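You operate a simulated robot arm through the tools that you are given. There is no shell and no other tool.

Carry out the task below with a simulated robot arm. There is one attempt and no reset: what you move stays moved.

## Task
Close the green mould: upper half on, both dowels in, both clamps down.
Fine: each dowel goes in the hole on the side of the clamp with its colour; keep fingers from under the clamp feet.

The check looks at the end state, three seconds after you hand in, the way a careful person would. Anything else that was tipped, shoved, dropped, spilled or broken makes it a failure.

## Robot
A 7-joint arm with a three-finger gripper, fixed in place. Base frame: the origin is at the foot of the arm, x ahead of it, y to its left, z up; the work surface is at about z = 800. Lengths are in mm, angles in degrees, forces in N, time in s.
Its first joint turns from -166.0 to 166.0 degrees. Payload 2.69 kg.
The tool frame sits at the grasp point between the pads (the TCP): z along the fingers, y along the line on which they close. The tips reach 30 mm beyond it. Largest opening 128 mm; the body of the gripper starts 117 mm behind the TCP.
Orientation is that of the tool frame in the base frame, as [roll, pitch, yaw] about the fixed x, y, z axes, in that order (R = Rz(yaw) Ry(pitch) Rx(roll)). With the fingers straight down and closing along the base's y, the tool's x points along the base's -x, its y along +y and its z along -z.

## Interface
- The arm moves only by the tool servo_tool. Its argument "rows" is a list of rows, each an object of numbers (a shift or turn left out is 0, a gripper value left out holds the last): "tx", "ty", "tz": the shift along the tool's x, y, z in mm; "wx", "wy", "wz": the turn, a rotation vector about the tool's x, y, z in degrees; "fingers": the closure, from 0 (fully open) to 1 (shut). In form: [{"tx": .., "ty": .., "tz": .., "wx": .., "wy": .., "wz": .., "fingers": ..}, ...]. A call has 1 to 20 rows; each row shifts and turns the commanded pose from where the row before left it, along the tool's axes as they then stand. Each row takes 0.2 s and may step no farther than 50 mm and 8.6 degrees from the row before; otherwise, or with a gripper value out of range, the whole call is refused. Where a pose cannot be reached the arm comes as near as it can. A force on the tool above 40 N (or 10 N above the force at the start of the call, whichever is more), or a blocked arm, ends the call early, and 0.2 s more pass. Each finger halts on what it meets, pressing with about 32 N; the grip force reading is that of the motor and also rises with nothing between the fingers. The clock runs only during rows and for 0.2 s after the last one: add rows that do not move to give the fingers time. It gives the time, the measured TCP pose, the force on the tool (base axes), the opening and the grip force at its end, in the units of the frame above (readings bear some noise), with the torque about the TCP (base axes, N m) and any sound that the robot's microphone picked up, and new pictures: "show" is both (left out), scene, wrist or none.
- Cameras (640 x 400 px; columns grow to the right, rows downward): "scene" is fixed at [220.2, -648.8, 1604.6]; the picture's right is [0.99, -0.15, 0.00], its down [-0.07, -0.49, -0.87] and it looks along [0.13, 0.86, -0.50] (base axes); focal length 308 px, centre (320, 200). "wrist" rides on the gripper at [58, 54, -131] in the tool frame; the picture's right is [-0.68, 0.74, 0.00], its down [-0.62, -0.57, -0.55] and it looks along [-0.40, -0.37, 0.84] (tool axes); focal length 234 px, centre (320, 200). There is no depth. A picture from a camera that has moved, and an enlarged one, comes with that camera's place and axes in the base frame and with its lens.
- move_column(by): slides the trunk up (or, below 0, down) by that many mm; the arm rides with it, the base frame stays. It gives what a move gives, with no picture.
- enlarge(camera, box): a new picture of the part [left, top, right, bottom] of that camera's present view, enlarged. No time passes.
- close_job(): hands the job in; it is judged then, once.

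Places have to be worked out from the pictures, the camera data and where the tool is seen. Open the gripper and draw the arm clear of the work before you hand the job in, unless the task says otherwise.

The tools are called after ">>>" as name(argument=value, ...) on one line, values as JSON. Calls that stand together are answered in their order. servo_tool: Moves the arm, as the interface text tells. Its arguments: {"type":"object","properties":{"rows":{"type":"array","items":{"type":"object","properties":{"tx":{"type":"number"},"ty":{"type":"number"},"tz":{"type":"number"},"wx":{"type":"number"},"wy":{"type":"number"},"wz":{"type":"number"},"fingers":{"type":"number"}}}},"show":{"type":"string","enum":["both","scene","wrist","none"]}},"required":["rows"]} The other tools are called the same way: move_column (by) slides the trunk up or down; enlarge (camera, box) takes an enlarged picture of a part of a camera's view; close_job () hands the job in.

At the start:

```text
t: 0.0
position: [452.1, 455.4, 1301.2]
tool_rot: [179.9, 0.0, -180.0]
wrist_force: [-0.2, 0.4, 0.0]
ft_torque: [0.0, 0.04, 0.0]
opening: 127.6
finger_force: 0.0
trunk travel left (down, up): [-150.0, 200.0]
```

scene: 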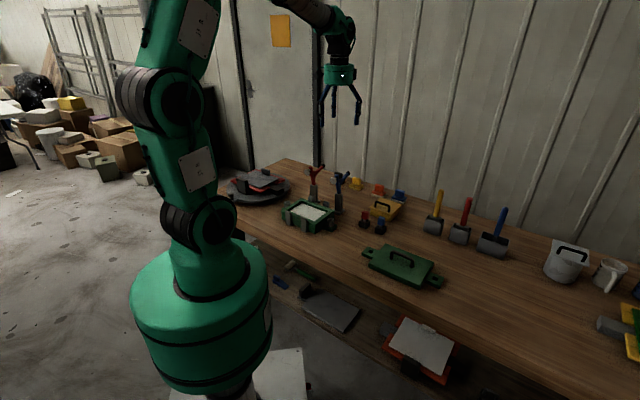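
wrist: 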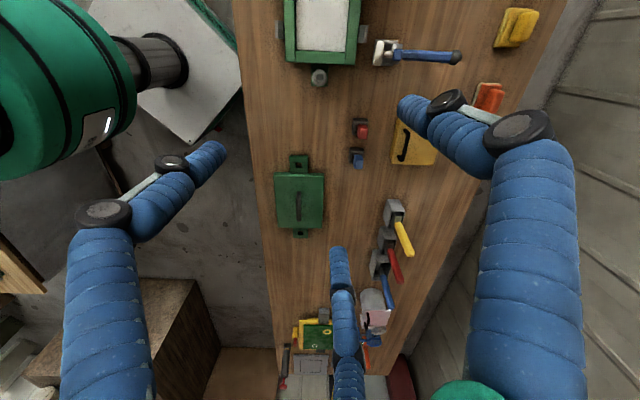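

I'll begin by looking closer at the mould, the upper half, the dowels and the clamps before moving.

>>> enlarge(camera="scene", box=[220, 150, 460, 300])

>>> enlarge(camera="wrist", box=[240, 0, 480, 150])

>>> enlarge(camera="wrist", box=[240, 110, 480, 260])

>>> enlarge(camera="scene", box=[270, 155, 350, 245])

```text
2.67 times, centred on (340, 225) of scene
camera zoom: at [220.2, -648.8, 1604.6], right [0.99, -0.15, 0.0], down [-0.07, -0.49, -0.87], along [0.13, 0.86, -0.5], focal length 822 px, centre (267, 133)
```

zoom: 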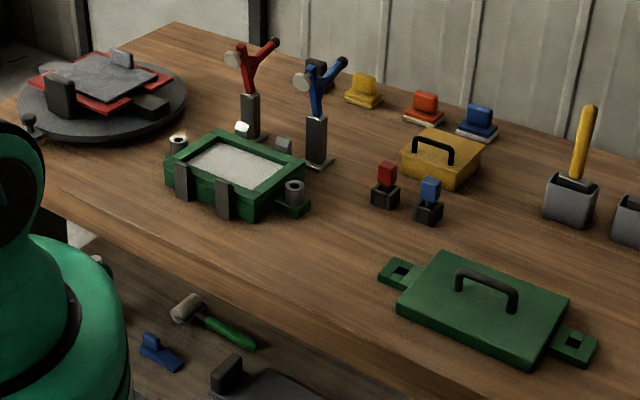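

```text
2.67 times, centred on (360, 75) of wrist
camera zoom: at [394.1, 509.3, 1432.0], right [0.68, 0.74, 0.0], down [0.62, -0.57, 0.55], along [0.4, -0.37, -0.84], focal length 624 px, centre (213, 533)
```

zoom: 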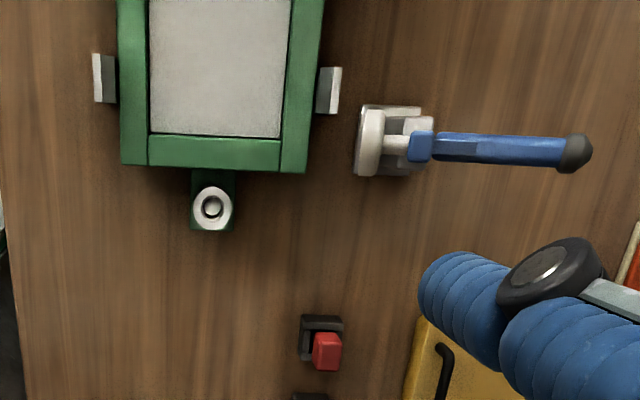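

```text
2.67 times, centred on (360, 185) of wrist
camera zoom: at [394.1, 509.3, 1432.0], right [0.68, 0.74, 0.0], down [0.62, -0.57, 0.55], along [0.4, -0.37, -0.84], focal length 624 px, centre (213, 240)
```

zoom: 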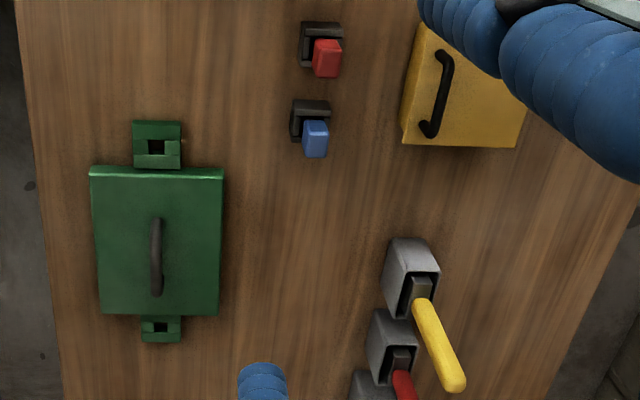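

```text
4.44 times, centred on (310, 200) of scene
camera zoom: at [220.2, -648.8, 1604.6], right [0.99, -0.15, 0.0], down [-0.07, -0.49, -0.87], along [0.13, 0.86, -0.5], focal length 1370 px, centre (364, 200)
```

zoom: 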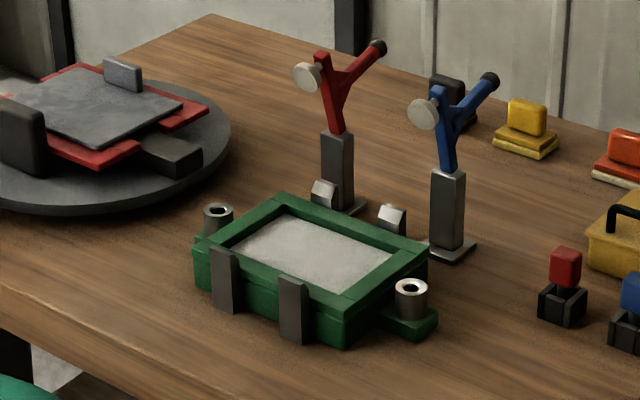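

The mould's long axis runs about -44.5° in the base frame. The lower half is near (345, 559) and the upper half near (650, 185). I'll turn the tool to line up with that axis and move above the upper half to measure it more closely.

>>> servo_tool(rows=[{"wz": 7.4167}, {"wz": 7.4167}, {"wz": 7.4167}, {"wz": 7.4167}, {"wz": 7.4167}, {"wz": 7.4165}, {"tx": -33.05, "ty": -5.38, "tz": 20.1}, {"tx": -33.05, "ty": -5.38, "tz": 20.1}, {"tx": -33.05, "ty": -5.38, "tz": 20.1}, {"tx": -33.05, "ty": -5.38, "tz": 20.1}, {"tx": -33.05, "ty": -5.38, "tz": 20.1}, {"tx": -33.05, "ty": -5.38, "tz": 20.1}, {"tx": -33.05, "ty": -5.38, "tz": 20.1}, {"tx": -33.05, "ty": -5.38, "tz": 20.1}, {"tx": -33.05, "ty": -5.38, "tz": 20.1}, {"tx": -33.05, "ty": -5.38, "tz": 20.1}, {}], show="both")

```text
t: 3.6
position: [649.8, 185.1, 1099.5]
tool_rot: [180.0, 0.0, 135.5]
wrist_force: [0.4, 0.3, 0.1]
ft_torque: [0.02, 0.05, -0.01]
opening: 128.1
finger_force: 0.1
trunk travel left (down, up): [-150.0, 200.0]
camera wrist: at [646.1, 264.8, 1230.8], right [1.0, 0.05, 0.0], down [0.04, -0.84, 0.55], along [0.03, -0.55, -0.84], focal length 234 px, centre (320, 200)
```

scene: 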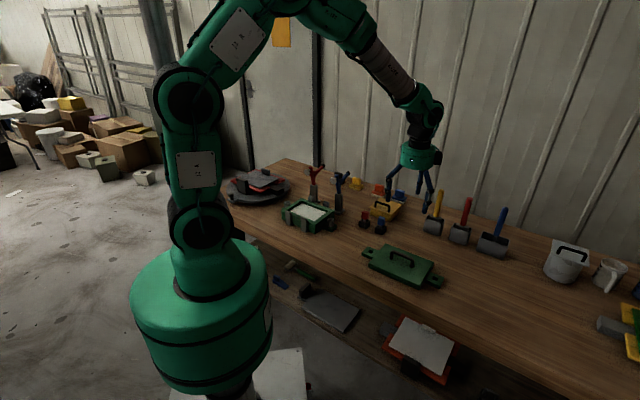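
wrist: 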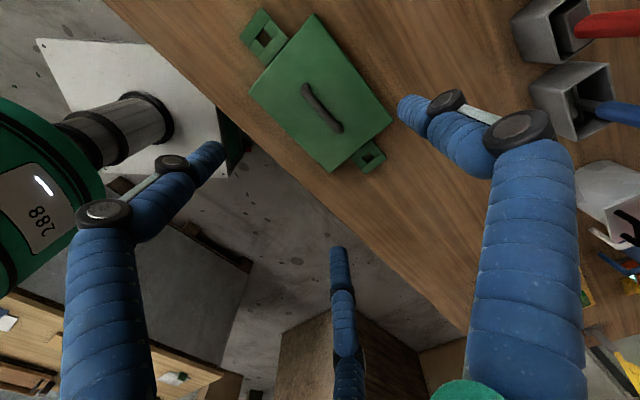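

The wrist picture seems to show three finger-like shapes, so I'll look at the gripper itself and at the upper half.

>>> enlarge(camera="scene", box=[370, 70, 470, 220])

>>> enlarge(camera="wrist", box=[230, 0, 400, 190])

>>> enlarge(camera="scene", box=[355, 235, 455, 295])

```text
2.67 times, centred on (420, 145) of scene
camera zoom: at [220.2, -648.8, 1604.6], right [0.99, -0.15, 0.0], down [-0.07, -0.49, -0.87], along [0.13, 0.86, -0.5], focal length 822 px, centre (53, 347)
```

zoom: 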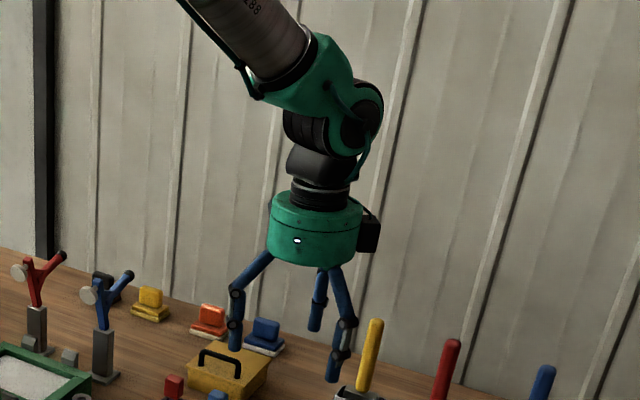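

```text
2.11 times, centred on (315, 95) of wrist
camera zoom: at [646.1, 264.8, 1230.8], right [1.0, 0.05, 0.0], down [0.04, -0.84, 0.55], along [0.03, -0.55, -0.84], focal length 493 px, centre (330, 421)
```

zoom: 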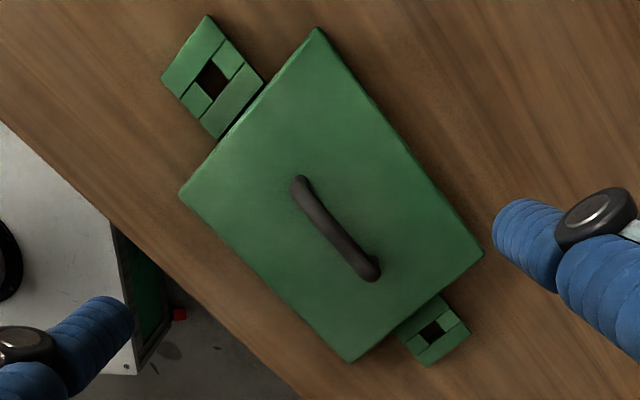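

```text
6.40 times, centred on (405, 265) of scene
camera zoom: at [220.2, -648.8, 1604.6], right [0.99, -0.15, 0.0], down [-0.07, -0.49, -0.87], along [0.13, 0.86, -0.5], focal length 1973 px, centre (-224, -216)
```

zoom: 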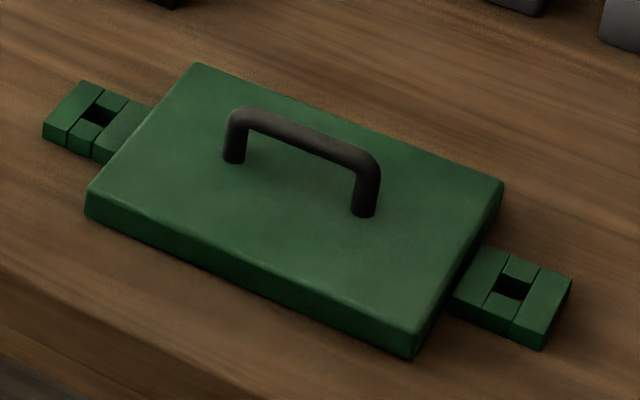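

I'll close the fingers partway in free air to see how they really move, since they look different from the description.

>>> servo_tool(rows=[{"fingers": 0.5}, {}, {}, {}], show="both")

>>> servo_tool(rows=[{"fingers": 1.0}, {}, {}, {}], show="both")

>>> enlarge(camera="scene", box=[370, 120, 470, 220])

```text
t: 4.6
position: [649.3, 185.2, 1100.2]
tool_rot: [-180.0, 0.0, 135.5]
wrist_force: [-0.5, -0.1, 0.7]
ft_torque: [0.0, 0.02, 0.0]
opening: 64.2
finger_force: 0.0
trunk travel left (down, up): [-150.0, 200.0]
camera wrist: at [645.3, 265.3, 1231.2], right [1.0, 0.05, 0.0], down [0.04, -0.83, 0.55], along [0.03, -0.55, -0.84], focal length 234 px, centre (320, 200)
```

scene: 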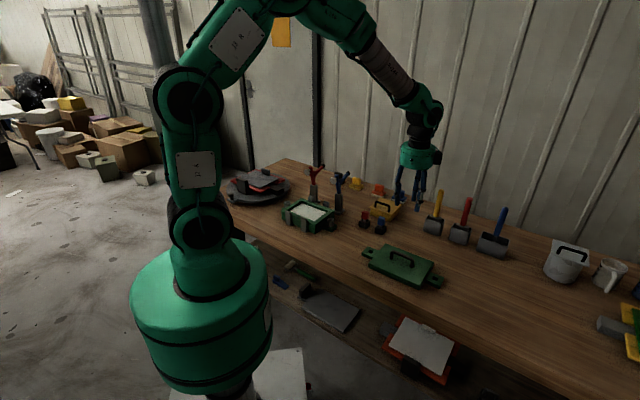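
wrist: 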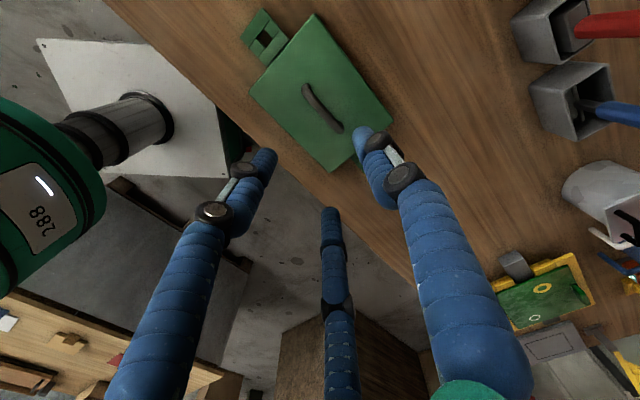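

```text
t: 5.6
position: [649.3, 184.9, 1098.7]
tool_rot: [-180.0, 0.0, 135.5]
wrist_force: [0.2, 0.0, -0.1]
ft_torque: [0.02, 0.0, 0.0]
opening: 2.0
finger_force: 31.4
trunk travel left (down, up): [-150.0, 200.0]
camera wrist: at [645.3, 265.3, 1231.2], right [1.0, 0.05, 0.0], down [0.04, -0.83, 0.55], along [0.03, -0.55, -0.84], focal length 234 px, centre (320, 200)
```

scene: 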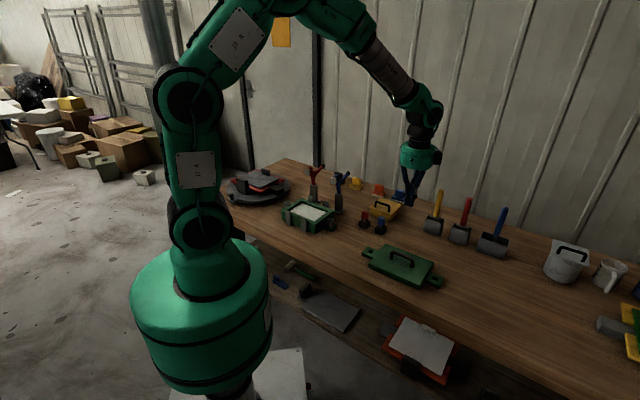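
wrist: 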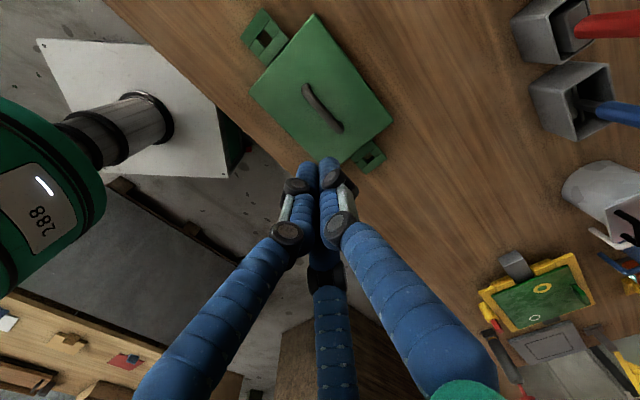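

```text
4.00 times, centred on (420, 170) of scene
camera zoom: at [220.2, -648.8, 1604.6], right [0.99, -0.15, 0.0], down [-0.07, -0.49, -0.87], along [0.13, 0.86, -0.5], focal length 1233 px, centre (-80, 320)
```

zoom: 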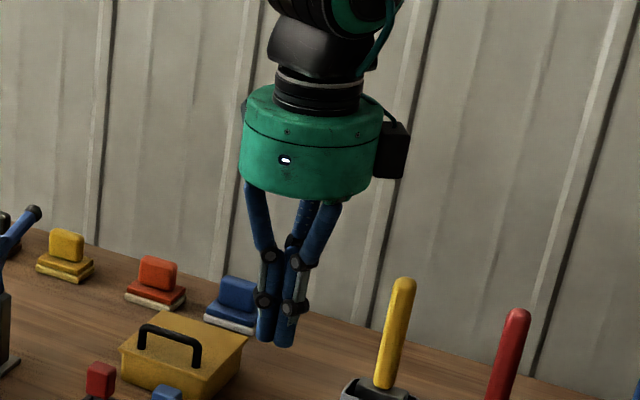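

The picture shows three fingers, but they close concentrically about the stated line, so gripping the bar across works with either model. I'll reopen the fingers and zoom in to measure the upper half.

>>> servo_tool(rows=[{"fingers": 0.0}, {}, {}, {}, {}], show="none")

>>> enlarge(camera="wrist", box=[235, 0, 305, 45])

>>> enlarge(camera="wrist", box=[325, 130, 395, 175])

>>> enlarge(camera="wrist", box=[285, 70, 360, 145])

>>> enlarge(camera="scene", box=[355, 205, 395, 240])

>>> enlarge(camera="scene", box=[300, 160, 360, 220])

```text
t: 6.8
position: [650.1, 184.7, 1100.7]
tool_rot: [179.9, 0.0, 135.4]
wrist_force: [-0.7, -0.1, -0.1]
ft_torque: [0.02, 0.02, 0.03]
opening: 127.7
finger_force: 0.1
trunk travel left (down, up): [-150.0, 200.0]
```

```text
8.89 times, centred on (270, 22) of wrist
camera zoom: at [645.3, 265.3, 1231.2], right [1.0, 0.05, 0.0], down [0.04, -0.83, 0.55], along [0.03, -0.55, -0.84], focal length 2082 px, centre (764, 1778)
```

zoom: 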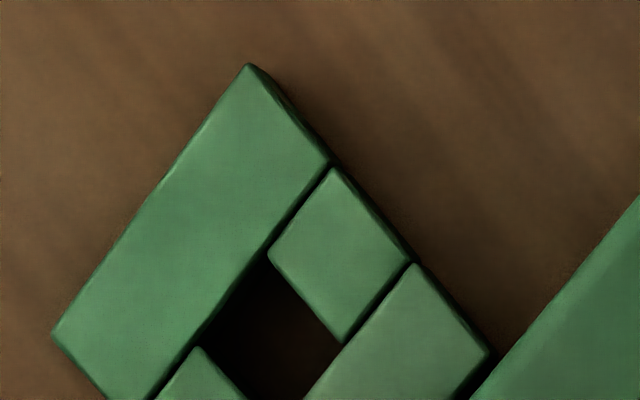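

```text
8.89 times, centred on (360, 152) of wrist
camera zoom: at [645.3, 265.3, 1231.2], right [1.0, 0.05, 0.0], down [0.04, -0.83, 0.55], along [0.03, -0.55, -0.84], focal length 2082 px, centre (-36, 622)
```

zoom: 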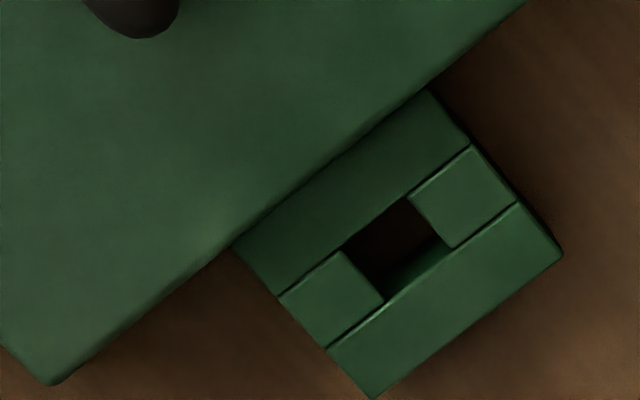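

```text
5.33 times, centred on (322, 108) of wrist
camera zoom: at [645.3, 265.3, 1231.2], right [1.0, 0.05, 0.0], down [0.04, -0.83, 0.55], along [0.03, -0.55, -0.84], focal length 1249 px, centre (307, 693)
```

zoom: 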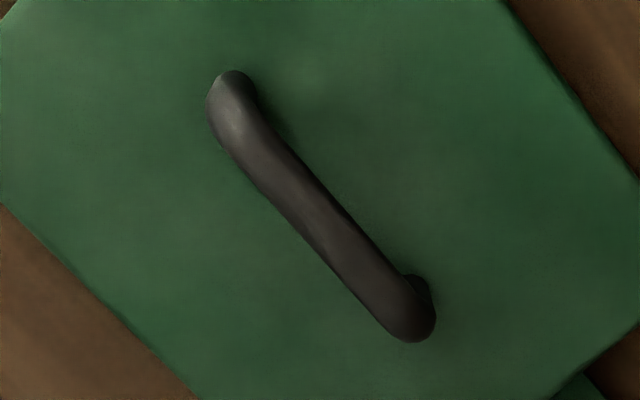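

```text
11.43 times, centred on (375, 222) of scene
camera zoom: at [220.2, -648.8, 1604.6], right [0.99, -0.15, 0.0], down [-0.07, -0.49, -0.87], along [0.13, 0.86, -0.5], focal length 3524 px, centre (-309, -57)
```

zoom: 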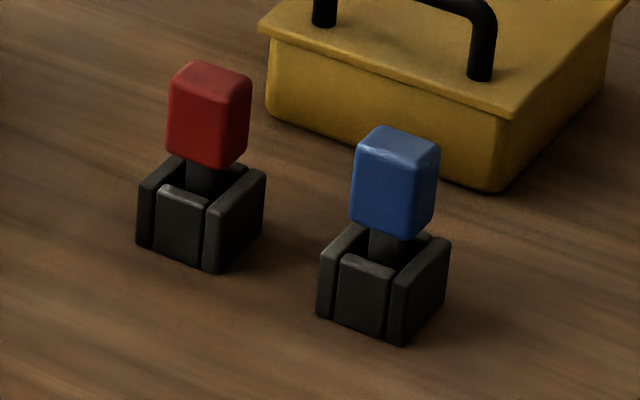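

```text
6.67 times, centred on (330, 190) of scene
camera zoom: at [220.2, -648.8, 1604.6], right [0.99, -0.15, 0.0], down [-0.07, -0.49, -0.87], along [0.13, 0.86, -0.5], focal length 2055 px, centre (253, 267)
```

zoom: 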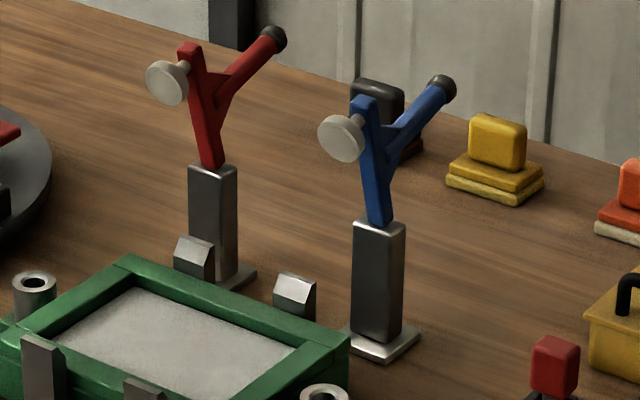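

I put the handle bar near (655, 184) with its top at about z 851, and the plate top near z 818. I'll descend to about z 920 over the handle and measure again from close up.

>>> servo_tool(rows=[{"tx": -1.0, "ty": 0.8, "tz": 36}, {"tx": -1.0, "ty": 0.8, "tz": 36}, {"tx": -1.0, "ty": 0.8, "tz": 36}, {"tx": -1.0, "ty": 0.8, "tz": 36}, {"tz": 36}, {}], show="both")

```text
t: 8.2
position: [655.0, 186.1, 921.8]
tool_rot: [-179.9, 0.0, 135.5]
wrist_force: [-0.7, 0.0, -0.5]
ft_torque: [-0.01, 0.06, 0.0]
opening: 128.0
finger_force: 0.0
trunk travel left (down, up): [-150.0, 200.0]
camera wrist: at [650.9, 264.8, 1053.3], right [1.0, 0.05, 0.0], down [0.04, -0.83, 0.55], along [0.03, -0.55, -0.84], focal length 234 px, centre (320, 200)
```

scene: 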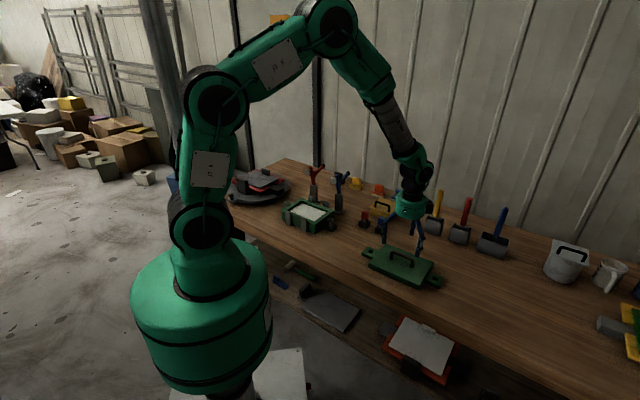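
wrist: 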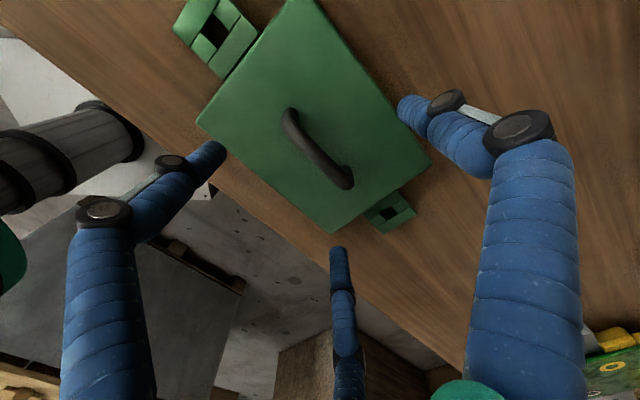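

I'll zoom in on the two lug holes and the handle from this closer pose.

>>> enlarge(camera="wrist", box=[170, 0, 270, 80])

>>> enlarge(camera="wrist", box=[350, 170, 430, 240])

>>> enlarge(camera="wrist", box=[260, 90, 370, 205])

>>> enlarge(camera="scene", box=[355, 190, 455, 295])

```text
5.00 times, centred on (220, 40) of wrist
camera zoom: at [650.9, 264.8, 1053.3], right [1.0, 0.05, 0.0], down [0.04, -0.83, 0.55], along [0.03, -0.55, -0.84], focal length 1171 px, centre (820, 1000)
```

zoom: 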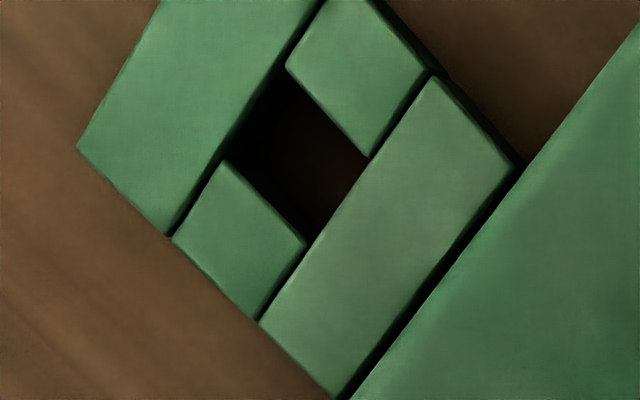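

```text
5.71 times, centred on (390, 205) of wrist
camera zoom: at [650.9, 264.8, 1053.3], right [1.0, 0.05, 0.0], down [0.04, -0.83, 0.55], along [0.03, -0.55, -0.84], focal length 1338 px, centre (-80, 171)
```

zoom: 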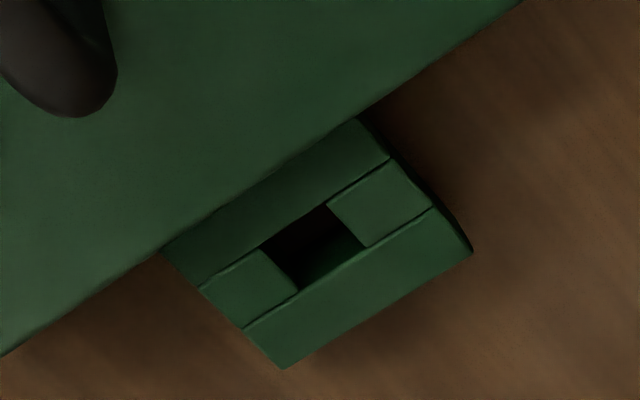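

```text
3.48 times, centred on (315, 148) of wrist
camera zoom: at [650.9, 264.8, 1053.3], right [1.0, 0.05, 0.0], down [0.04, -0.83, 0.55], along [0.03, -0.55, -0.84], focal length 814 px, centre (337, 383)
```

zoom: 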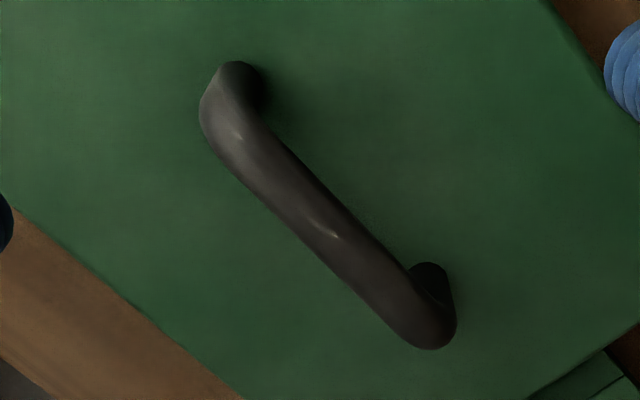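

```text
3.81 times, centred on (405, 242) of scene
camera zoom: at [220.2, -648.8, 1604.6], right [0.99, -0.15, 0.0], down [-0.07, -0.49, -0.87], along [0.13, 0.86, -0.5], focal length 1174 px, centre (-4, 38)
```

zoom: 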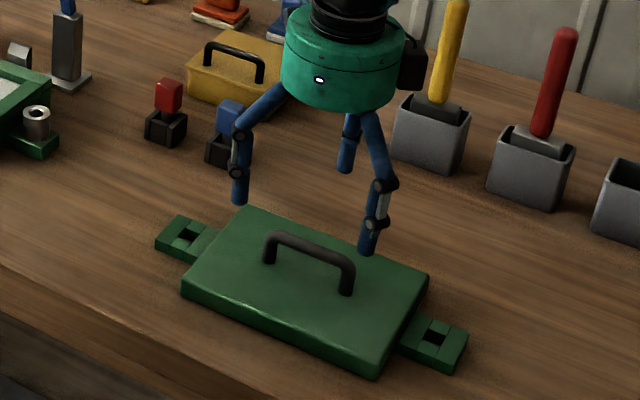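

The hole centres come out near (563.6, 271.7) and (747.6, 93), so the plate centre is about (655.6, 182). I'll centre on that and descend to TCP z of about 857, with the fingers straddling the bar.

>>> servo_tool(rows=[{"tx": -1.1, "ty": -0.6, "tz": 16}, {"tx": -1.1, "ty": -0.6, "tz": 16}, {"tz": 12}, {"tz": 11}, {"tz": 8}, {}, {}], show="both")

>>> enlarge(camera="scene", box=[355, 190, 455, 295])

```text
t: 9.8
position: [656.8, 183.0, 858.2]
tool_rot: [180.0, 0.0, 135.5]
wrist_force: [-0.2, 1.1, -0.8]
ft_torque: [-0.03, 0.03, 0.03]
opening: 128.2
finger_force: 0.0
trunk travel left (down, up): [-150.0, 200.0]
camera wrist: at [651.8, 262.6, 989.0], right [1.0, 0.05, 0.0], down [0.04, -0.83, 0.55], along [0.03, -0.55, -0.84], focal length 234 px, centre (320, 200)
```

scene: 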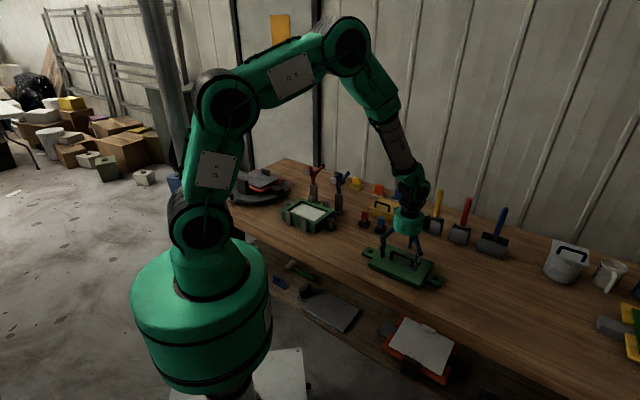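
wrist: 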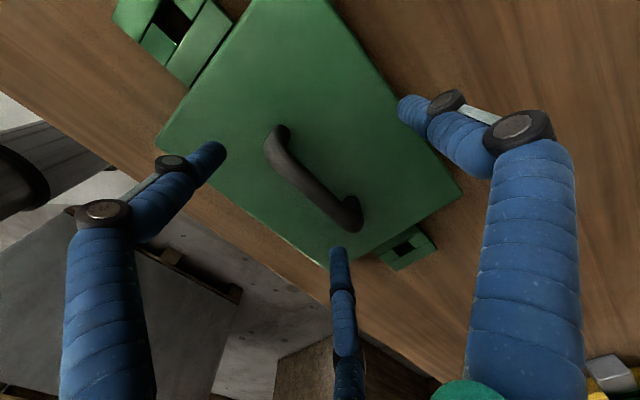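

```text
3.81 times, centred on (405, 242) of scene
camera zoom: at [220.2, -648.8, 1604.6], right [0.99, -0.15, 0.0], down [-0.07, -0.49, -0.87], along [0.13, 0.86, -0.5], focal length 1174 px, centre (-4, 38)
```

zoom: 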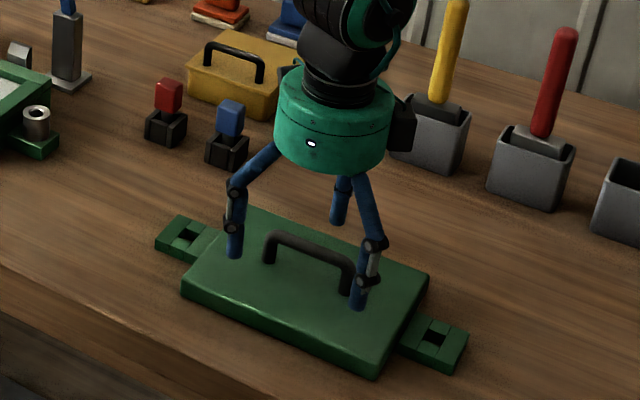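

The fingers straddle the bar and sit just above the plate. I'll go 5 mm lower and close on the bar.

>>> servo_tool(rows=[{"tz": 5}, {}, {"fingers": 0.7}, {}, {}, {"fingers": 0.85}, {}, {"fingers": 1.0}, {}, {}, {}], show="both")

>>> enlarge(camera="scene", box=[355, 190, 455, 295])

```text
t: 12.2
position: [655.1, 183.9, 852.5]
tool_rot: [179.9, 0.0, 135.6]
wrist_force: [-1.8, 1.9, 15.9]
ft_torque: [-0.06, 0.08, 0.14]
opening: 21.4
finger_force: 31.8
trunk travel left (down, up): [-150.0, 200.0]
camera wrist: at [651.7, 262.9, 984.5], right [1.0, 0.05, 0.0], down [0.04, -0.84, 0.55], along [0.03, -0.55, -0.84], focal length 234 px, centre (320, 200)
```

scene: 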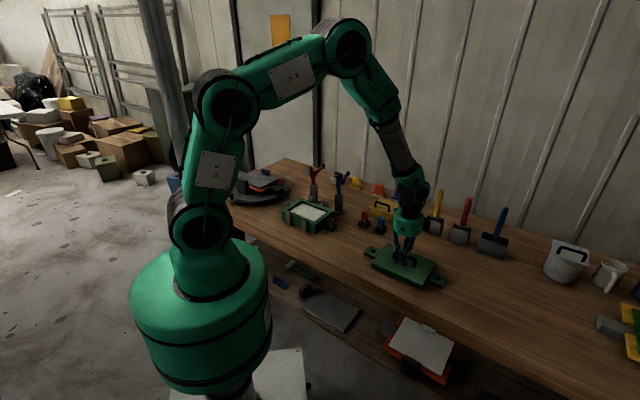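
wrist: 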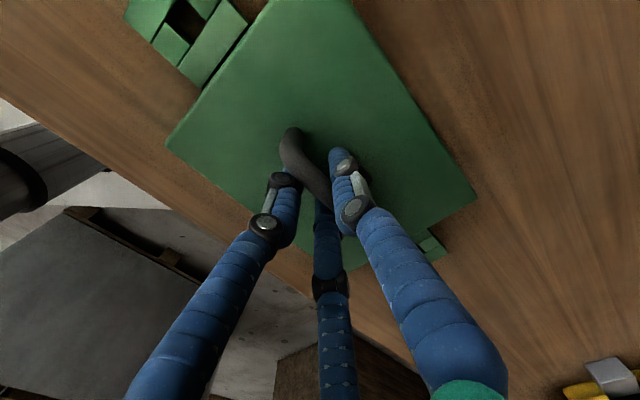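

```text
3.81 times, centred on (405, 242) of scene
camera zoom: at [220.2, -648.8, 1604.6], right [0.99, -0.15, 0.0], down [-0.07, -0.49, -0.87], along [0.13, 0.86, -0.5], focal length 1174 px, centre (-4, 38)
```

zoom: 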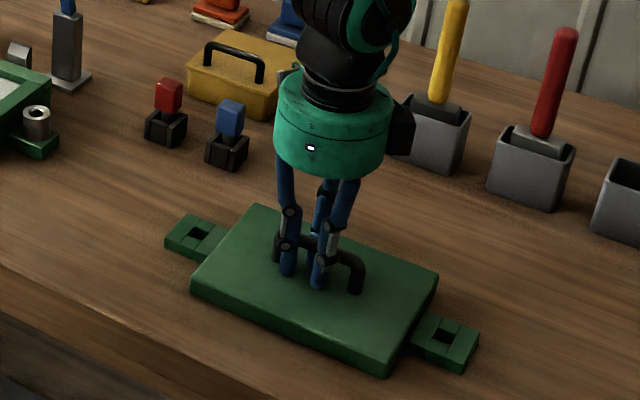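

The plate shifted about 8–10 mm as the fingers closed, and the opening reads 21 mm, which fits a three-fingered centring grip on the bar. I'll lift slowly and check the hold and the weight.

>>> servo_tool(rows=[{"tz": -3}, {"tz": -3}, {"tz": -6}, {"tz": -10}, {"tz": -10}, {}, {}], show="both")

>>> enlarge(camera="scene", box=[355, 190, 455, 295])

```text
t: 13.8
position: [654.7, 181.7, 881.9]
tool_rot: [180.0, 0.1, 135.4]
wrist_force: [1.9, -0.3, -6.0]
ft_torque: [0.0, 0.05, -0.01]
opening: 21.2
finger_force: 31.9
trunk travel left (down, up): [-150.0, 200.0]
camera wrist: at [651.0, 261.8, 1014.9], right [1.0, 0.05, 0.0], down [0.04, -0.83, 0.55], along [0.03, -0.55, -0.84], focal length 234 px, centre (320, 200)
```

scene: 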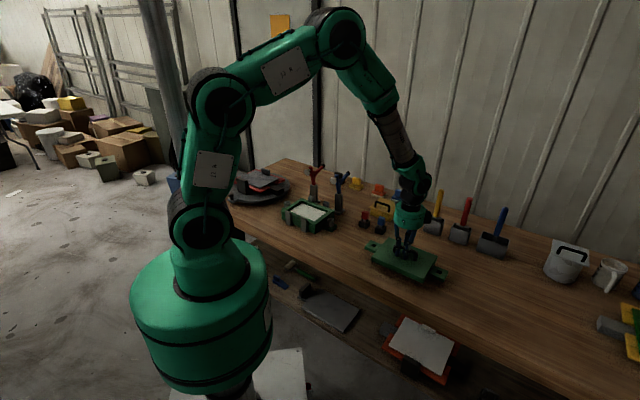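
wrist: 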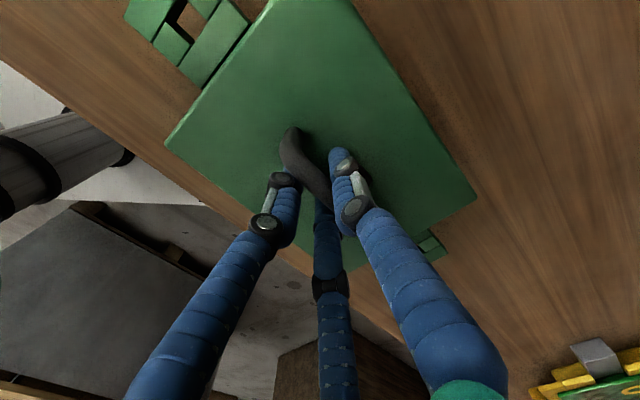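

```text
3.81 times, centred on (405, 242) of scene
camera zoom: at [220.2, -648.8, 1604.6], right [0.99, -0.15, 0.0], down [-0.07, -0.49, -0.87], along [0.13, 0.86, -0.5], focal length 1174 px, centre (-4, 38)
```

zoom: 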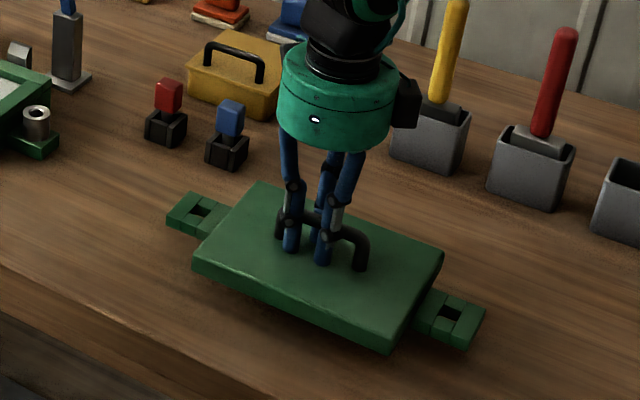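

The hold is steady at about 6 N of weight. I'll lift to z 1150 and carry the part to a pose where the wrist camera can see the lower mould past it, going above and clear of the clamps.

>>> servo_tool(rows=[{"tz": -20}, {"tz": -30}, {"tz": -35}, {"tz": -35}, {"tz": -35}, {"tz": -35}, {"tz": -35}, {"tz": -25}, {"tz": -18}, {}, {}], show="both")

>>> servo_tool(rows=[{"tx": 17, "ty": -5}, {"tx": 33, "ty": -9.7}, {"tx": 33, "ty": -9.7}, {"tx": 33, "ty": -9.7}, {"tx": 33, "ty": -9.7}, {"tx": 33, "ty": -9.7}, {"tx": 33, "ty": -9.7}, {"tx": 33, "ty": -9.7}, {"tx": 33, "ty": -9.7}, {"tx": 33, "ty": -9.7}, {"tx": 33, "ty": -9.7}, {"tx": 33, "ty": -9.7}, {"tx": 33, "ty": -9.7}, {"tx": 33, "ty": -9.7}, {"tx": 33, "ty": -9.7}, {"tx": 33, "ty": -9.7}, {"tx": 33, "ty": -9.7}, {"tx": 33, "ty": -9.7}, {"tx": 33, "ty": -9.3}, {}], show="both")

```text
t: 16.2
position: [655.9, 182.7, 1150.8]
tool_rot: [180.0, 0.0, 135.4]
wrist_force: [-0.2, -0.6, -5.8]
ft_torque: [-0.01, 0.02, -0.01]
opening: 21.2
finger_force: 32.2
trunk travel left (down, up): [-150.0, 200.0]
camera wrist: at [651.5, 262.8, 1282.3], right [1.0, 0.05, 0.0], down [0.04, -0.83, 0.55], along [0.03, -0.55, -0.84], focal length 234 px, centre (320, 200)
```

scene: 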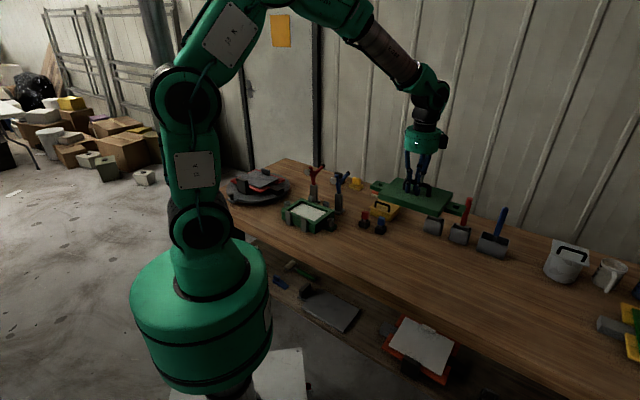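
wrist: 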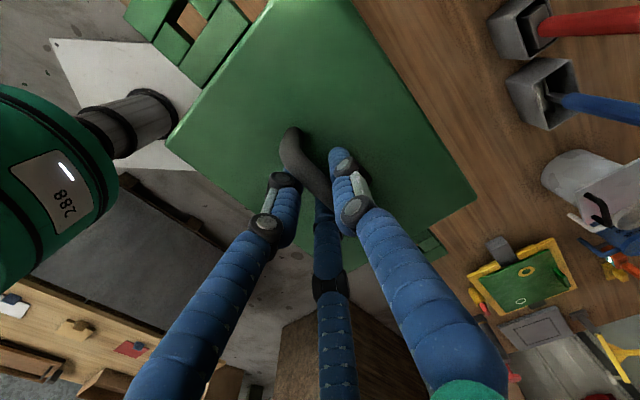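

```text
t: 20.4
position: [106.0, 480.0, 1150.8]
tool_rot: [179.8, -0.2, 133.9]
wrist_force: [0.4, 0.2, -5.8]
ft_torque: [0.02, 0.02, -0.02]
opening: 21.1
finger_force: 32.2
trunk travel left (down, up): [-150.0, 200.0]
camera wrist: at [104.1, 559.6, 1283.2], right [1.0, 0.02, 0.0], down [0.02, -0.84, 0.55], along [0.01, -0.55, -0.84], focal length 234 px, centre (320, 200)
```

scene: 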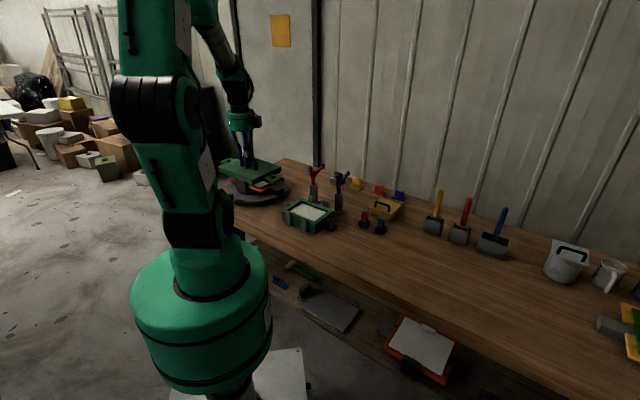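
wrist: 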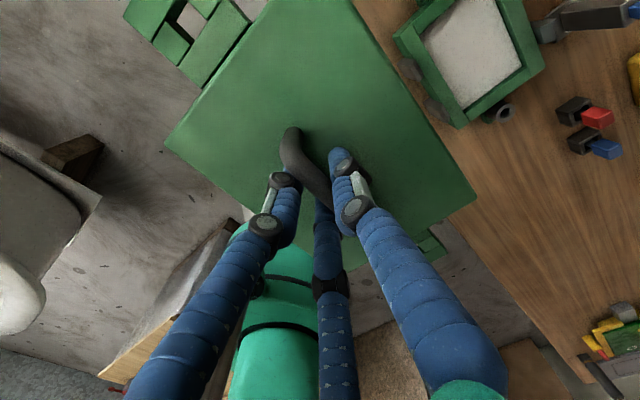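

The arm seems to be lagging the command, with the yaw reading 133.9. I'll wait a moment and shift a little so that the whole lower mould comes into view.

>>> servo_tool(rows=[{}, {}, {}], show="wrist")

```text
t: 21.2
position: [106.4, 481.3, 1151.8]
tool_rot: [179.9, -0.1, 133.9]
wrist_force: [0.2, 0.6, -4.5]
ft_torque: [-0.02, 0.04, 0.05]
opening: 21.4
finger_force: 32.2
trunk travel left (down, up): [-150.0, 200.0]
camera wrist: at [104.0, 560.5, 1283.8], right [1.0, 0.02, 0.0], down [0.02, -0.84, 0.55], along [0.01, -0.55, -0.84], focal length 234 px, centre (320, 200)
```

wrist: 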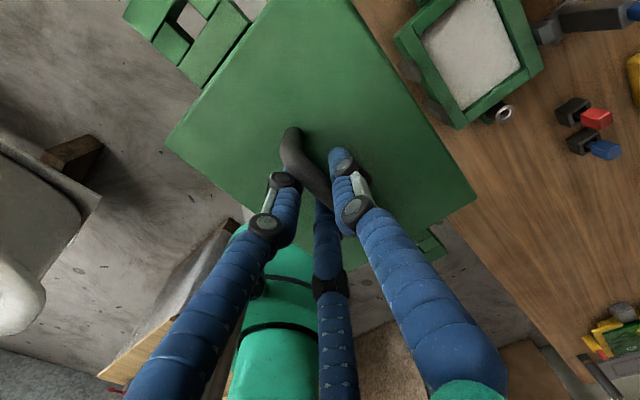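

The wrist joint is at its limit there. I'll move back inside the limit and toward +y so the whole lower mould, including the far bushing, comes into view.

>>> servo_tool(rows=[{"tx": 9.2, "ty": 27}, {"tx": 9.2, "ty": 27}, {"tx": 9.2, "ty": 27}, {}, {}], show="wrist")

>>> enlarge(camera="wrist", box=[380, 0, 600, 150])

```text
t: 22.4
position: [138.2, 564.2, 1173.0]
tool_rot: [178.3, -1.2, 135.0]
wrist_force: [0.6, 0.6, -6.2]
ft_torque: [0.02, 0.06, 0.03]
opening: 21.1
finger_force: 31.5
trunk travel left (down, up): [-150.0, 200.0]
camera wrist: at [134.1, 640.6, 1307.9], right [1.0, 0.04, 0.01], down [0.03, -0.85, 0.52], along [0.03, -0.52, -0.86], focal length 234 px, centre (320, 200)
```

wrist: 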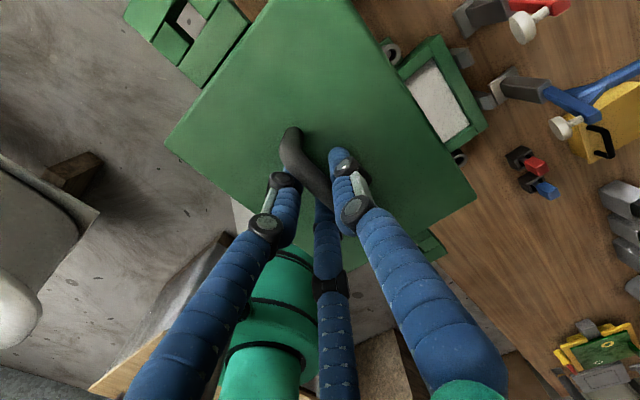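

```text
2.67 times, centred on (490, 75) of wrist
camera zoom: at [134.1, 640.6, 1307.9], right [1.0, 0.04, 0.01], down [0.03, -0.85, 0.52], along [0.03, -0.52, -0.86], focal length 624 px, centre (-133, 533)
```

zoom: 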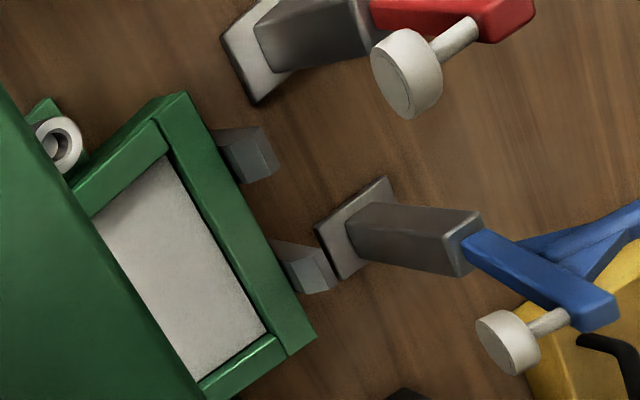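

I'll wait to see whether the arm settles at the commanded pose.

>>> servo_tool(rows=[{}, {}, {}, {}], show="scene")

```text
t: 23.4
position: [138.7, 564.4, 1169.8]
tool_rot: [178.5, -1.0, 134.8]
wrist_force: [-0.4, 0.3, -4.8]
ft_torque: [0.0, 0.09, -0.04]
opening: 21.1
finger_force: 32.3
trunk travel left (down, up): [-150.0, 200.0]
```

scene: 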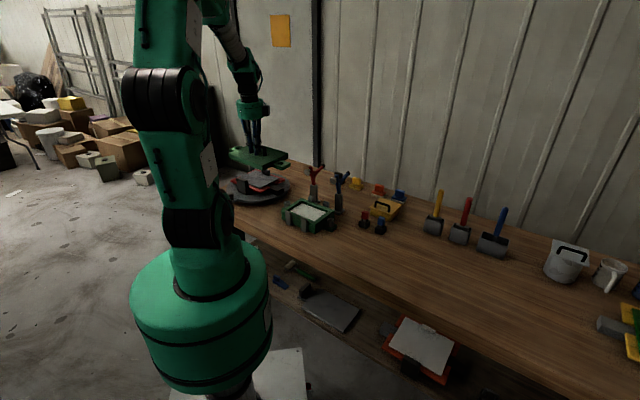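

The arm is short of this pose, probably at its first-joint limit, so I'll take precise measurements of the lower mould from the scene camera, which has a clear view now.

>>> enlarge(camera="scene", box=[278, 190, 328, 221])

>>> enlarge(camera="scene", box=[295, 205, 345, 236])

>>> enlarge(camera="wrist", box=[370, 30, 480, 170])

```text
12.80 times, centred on (303, 206) of scene
camera zoom: at [220.2, -648.8, 1604.6], right [0.99, -0.15, 0.0], down [-0.07, -0.49, -0.87], along [0.13, 0.86, -0.5], focal length 3946 px, centre (538, 130)
```

zoom: 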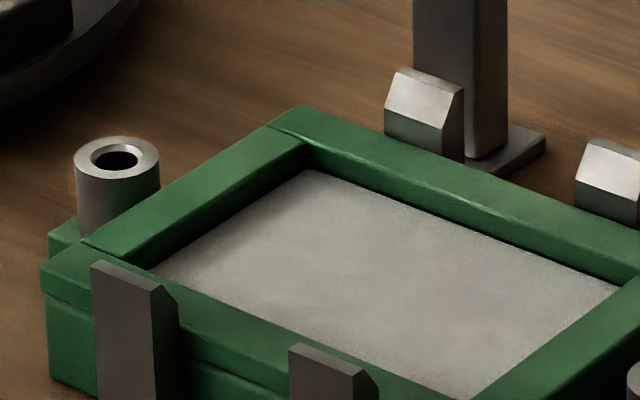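

```text
12.80 times, centred on (320, 220) of scene
camera zoom: at [220.2, -648.8, 1604.6], right [0.99, -0.15, 0.0], down [-0.07, -0.49, -0.87], along [0.13, 0.86, -0.5], focal length 3946 px, centre (320, -62)
```

zoom: 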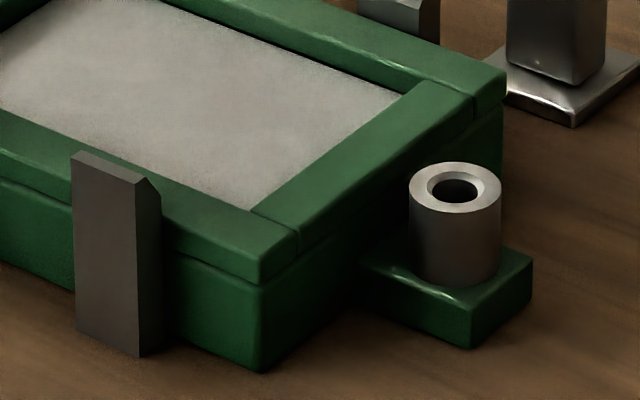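

```text
2.86 times, centred on (425, 100) of wrist
camera zoom: at [135.1, 640.3, 1304.1], right [1.0, 0.04, 0.01], down [0.03, -0.85, 0.52], along [0.03, -0.52, -0.85], focal length 669 px, centre (20, 486)
```

zoom: 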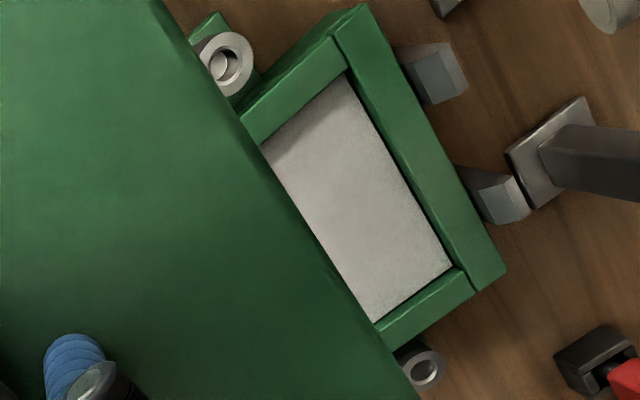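

These views give the lower bushings near (254, 650) and (436, 471), with tops at about z 847. I'll now measure where the plate sits relative to the tool from the wrist view.

>>> enlarge(camera="wrist", box=[120, 0, 260, 90])

>>> enlarge(camera="wrist", box=[390, 180, 480, 270])

>>> enlarge(camera="wrist", box=[250, 110, 390, 250])

```text
4.44 times, centred on (190, 45) of wrist
camera zoom: at [135.1, 640.3, 1304.1], right [1.0, 0.04, 0.01], down [0.03, -0.85, 0.52], along [0.03, -0.52, -0.85], focal length 1041 px, centre (898, 889)
```

zoom: 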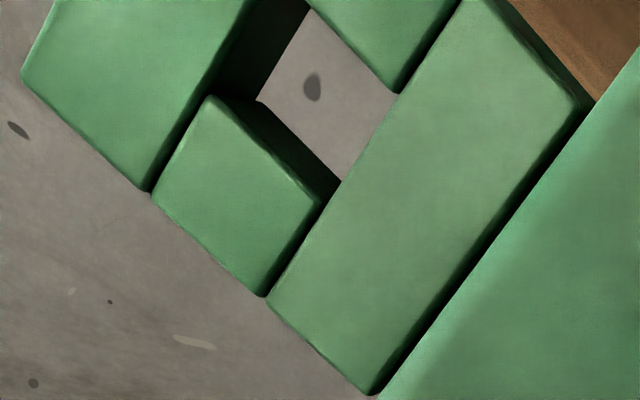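

```text
4.44 times, centred on (435, 225) of wrist
camera zoom: at [135.1, 640.3, 1304.1], right [1.0, 0.04, 0.01], down [0.03, -0.85, 0.52], along [0.03, -0.52, -0.85], focal length 1041 px, centre (-191, 89)
```

zoom: 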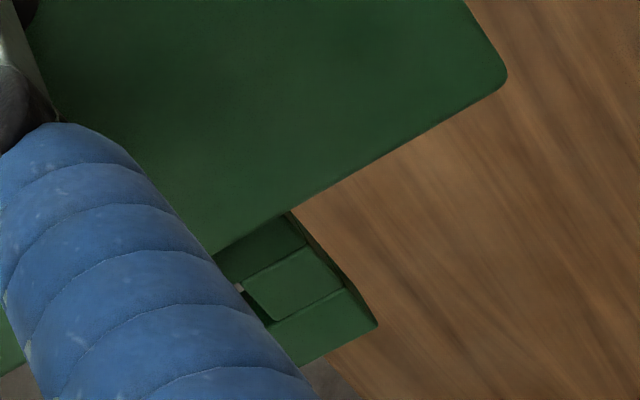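

```text
2.86 times, centred on (320, 180) of wrist
camera zoom: at [135.1, 640.3, 1304.1], right [1.0, 0.04, 0.01], down [0.03, -0.85, 0.52], along [0.03, -0.52, -0.85], focal length 669 px, centre (320, 257)
```

zoom: 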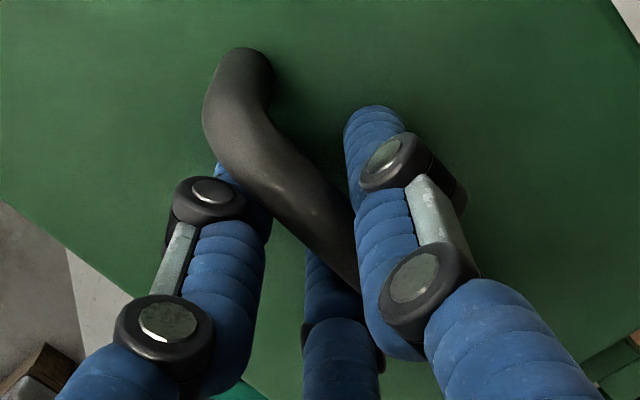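

The plate centre sits at about tool (-7.4, +6.0), aligned with the tool in yaw, so the TCP target over the mould is about (335, 561). The open clamp feet overhang close to the plate's far edge, so I'll come in high, offset about 15 mm to the near side.

>>> servo_tool(rows=[{"tx": -12, "ty": 10.8}, {"tx": -24, "ty": 21.5}, {"tx": -24, "ty": 21.5}, {"tx": -24, "ty": 21.5}, {"tx": -24, "ty": 21.5}, {"tx": -24, "ty": 21.5}, {"tx": -12.4, "ty": 11}, {}, {}], show="both")

```text
t: 25.4
position: [325.8, 552.2, 1151.4]
tool_rot: [180.0, -0.1, 135.5]
wrist_force: [0.1, 0.6, -5.4]
ft_torque: [0.01, 0.05, -0.01]
opening: 21.3
finger_force: 32.1
trunk travel left (down, up): [-150.0, 200.0]
camera wrist: at [321.8, 632.2, 1282.6], right [1.0, 0.05, 0.0], down [0.04, -0.83, 0.55], along [0.03, -0.55, -0.84], focal length 234 px, centre (320, 200)
```

scene: 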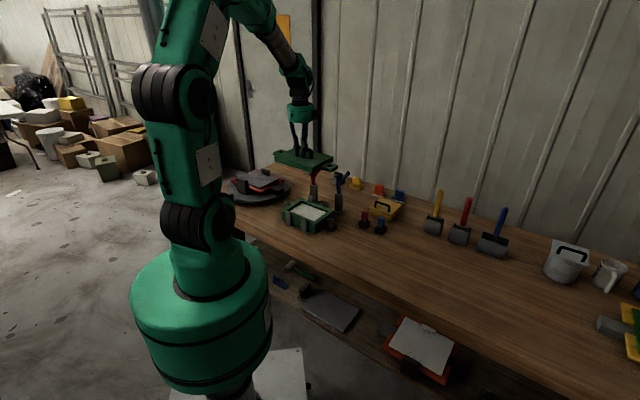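
wrist: 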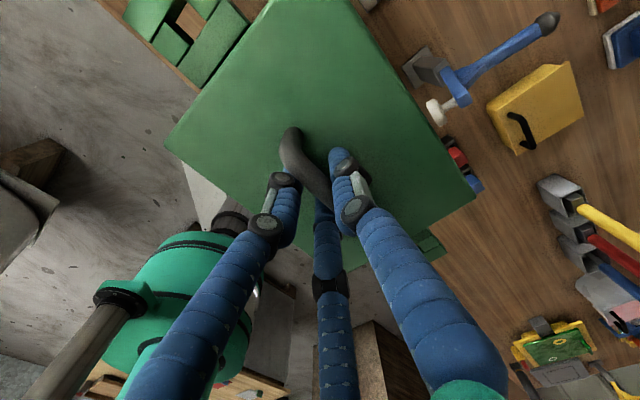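

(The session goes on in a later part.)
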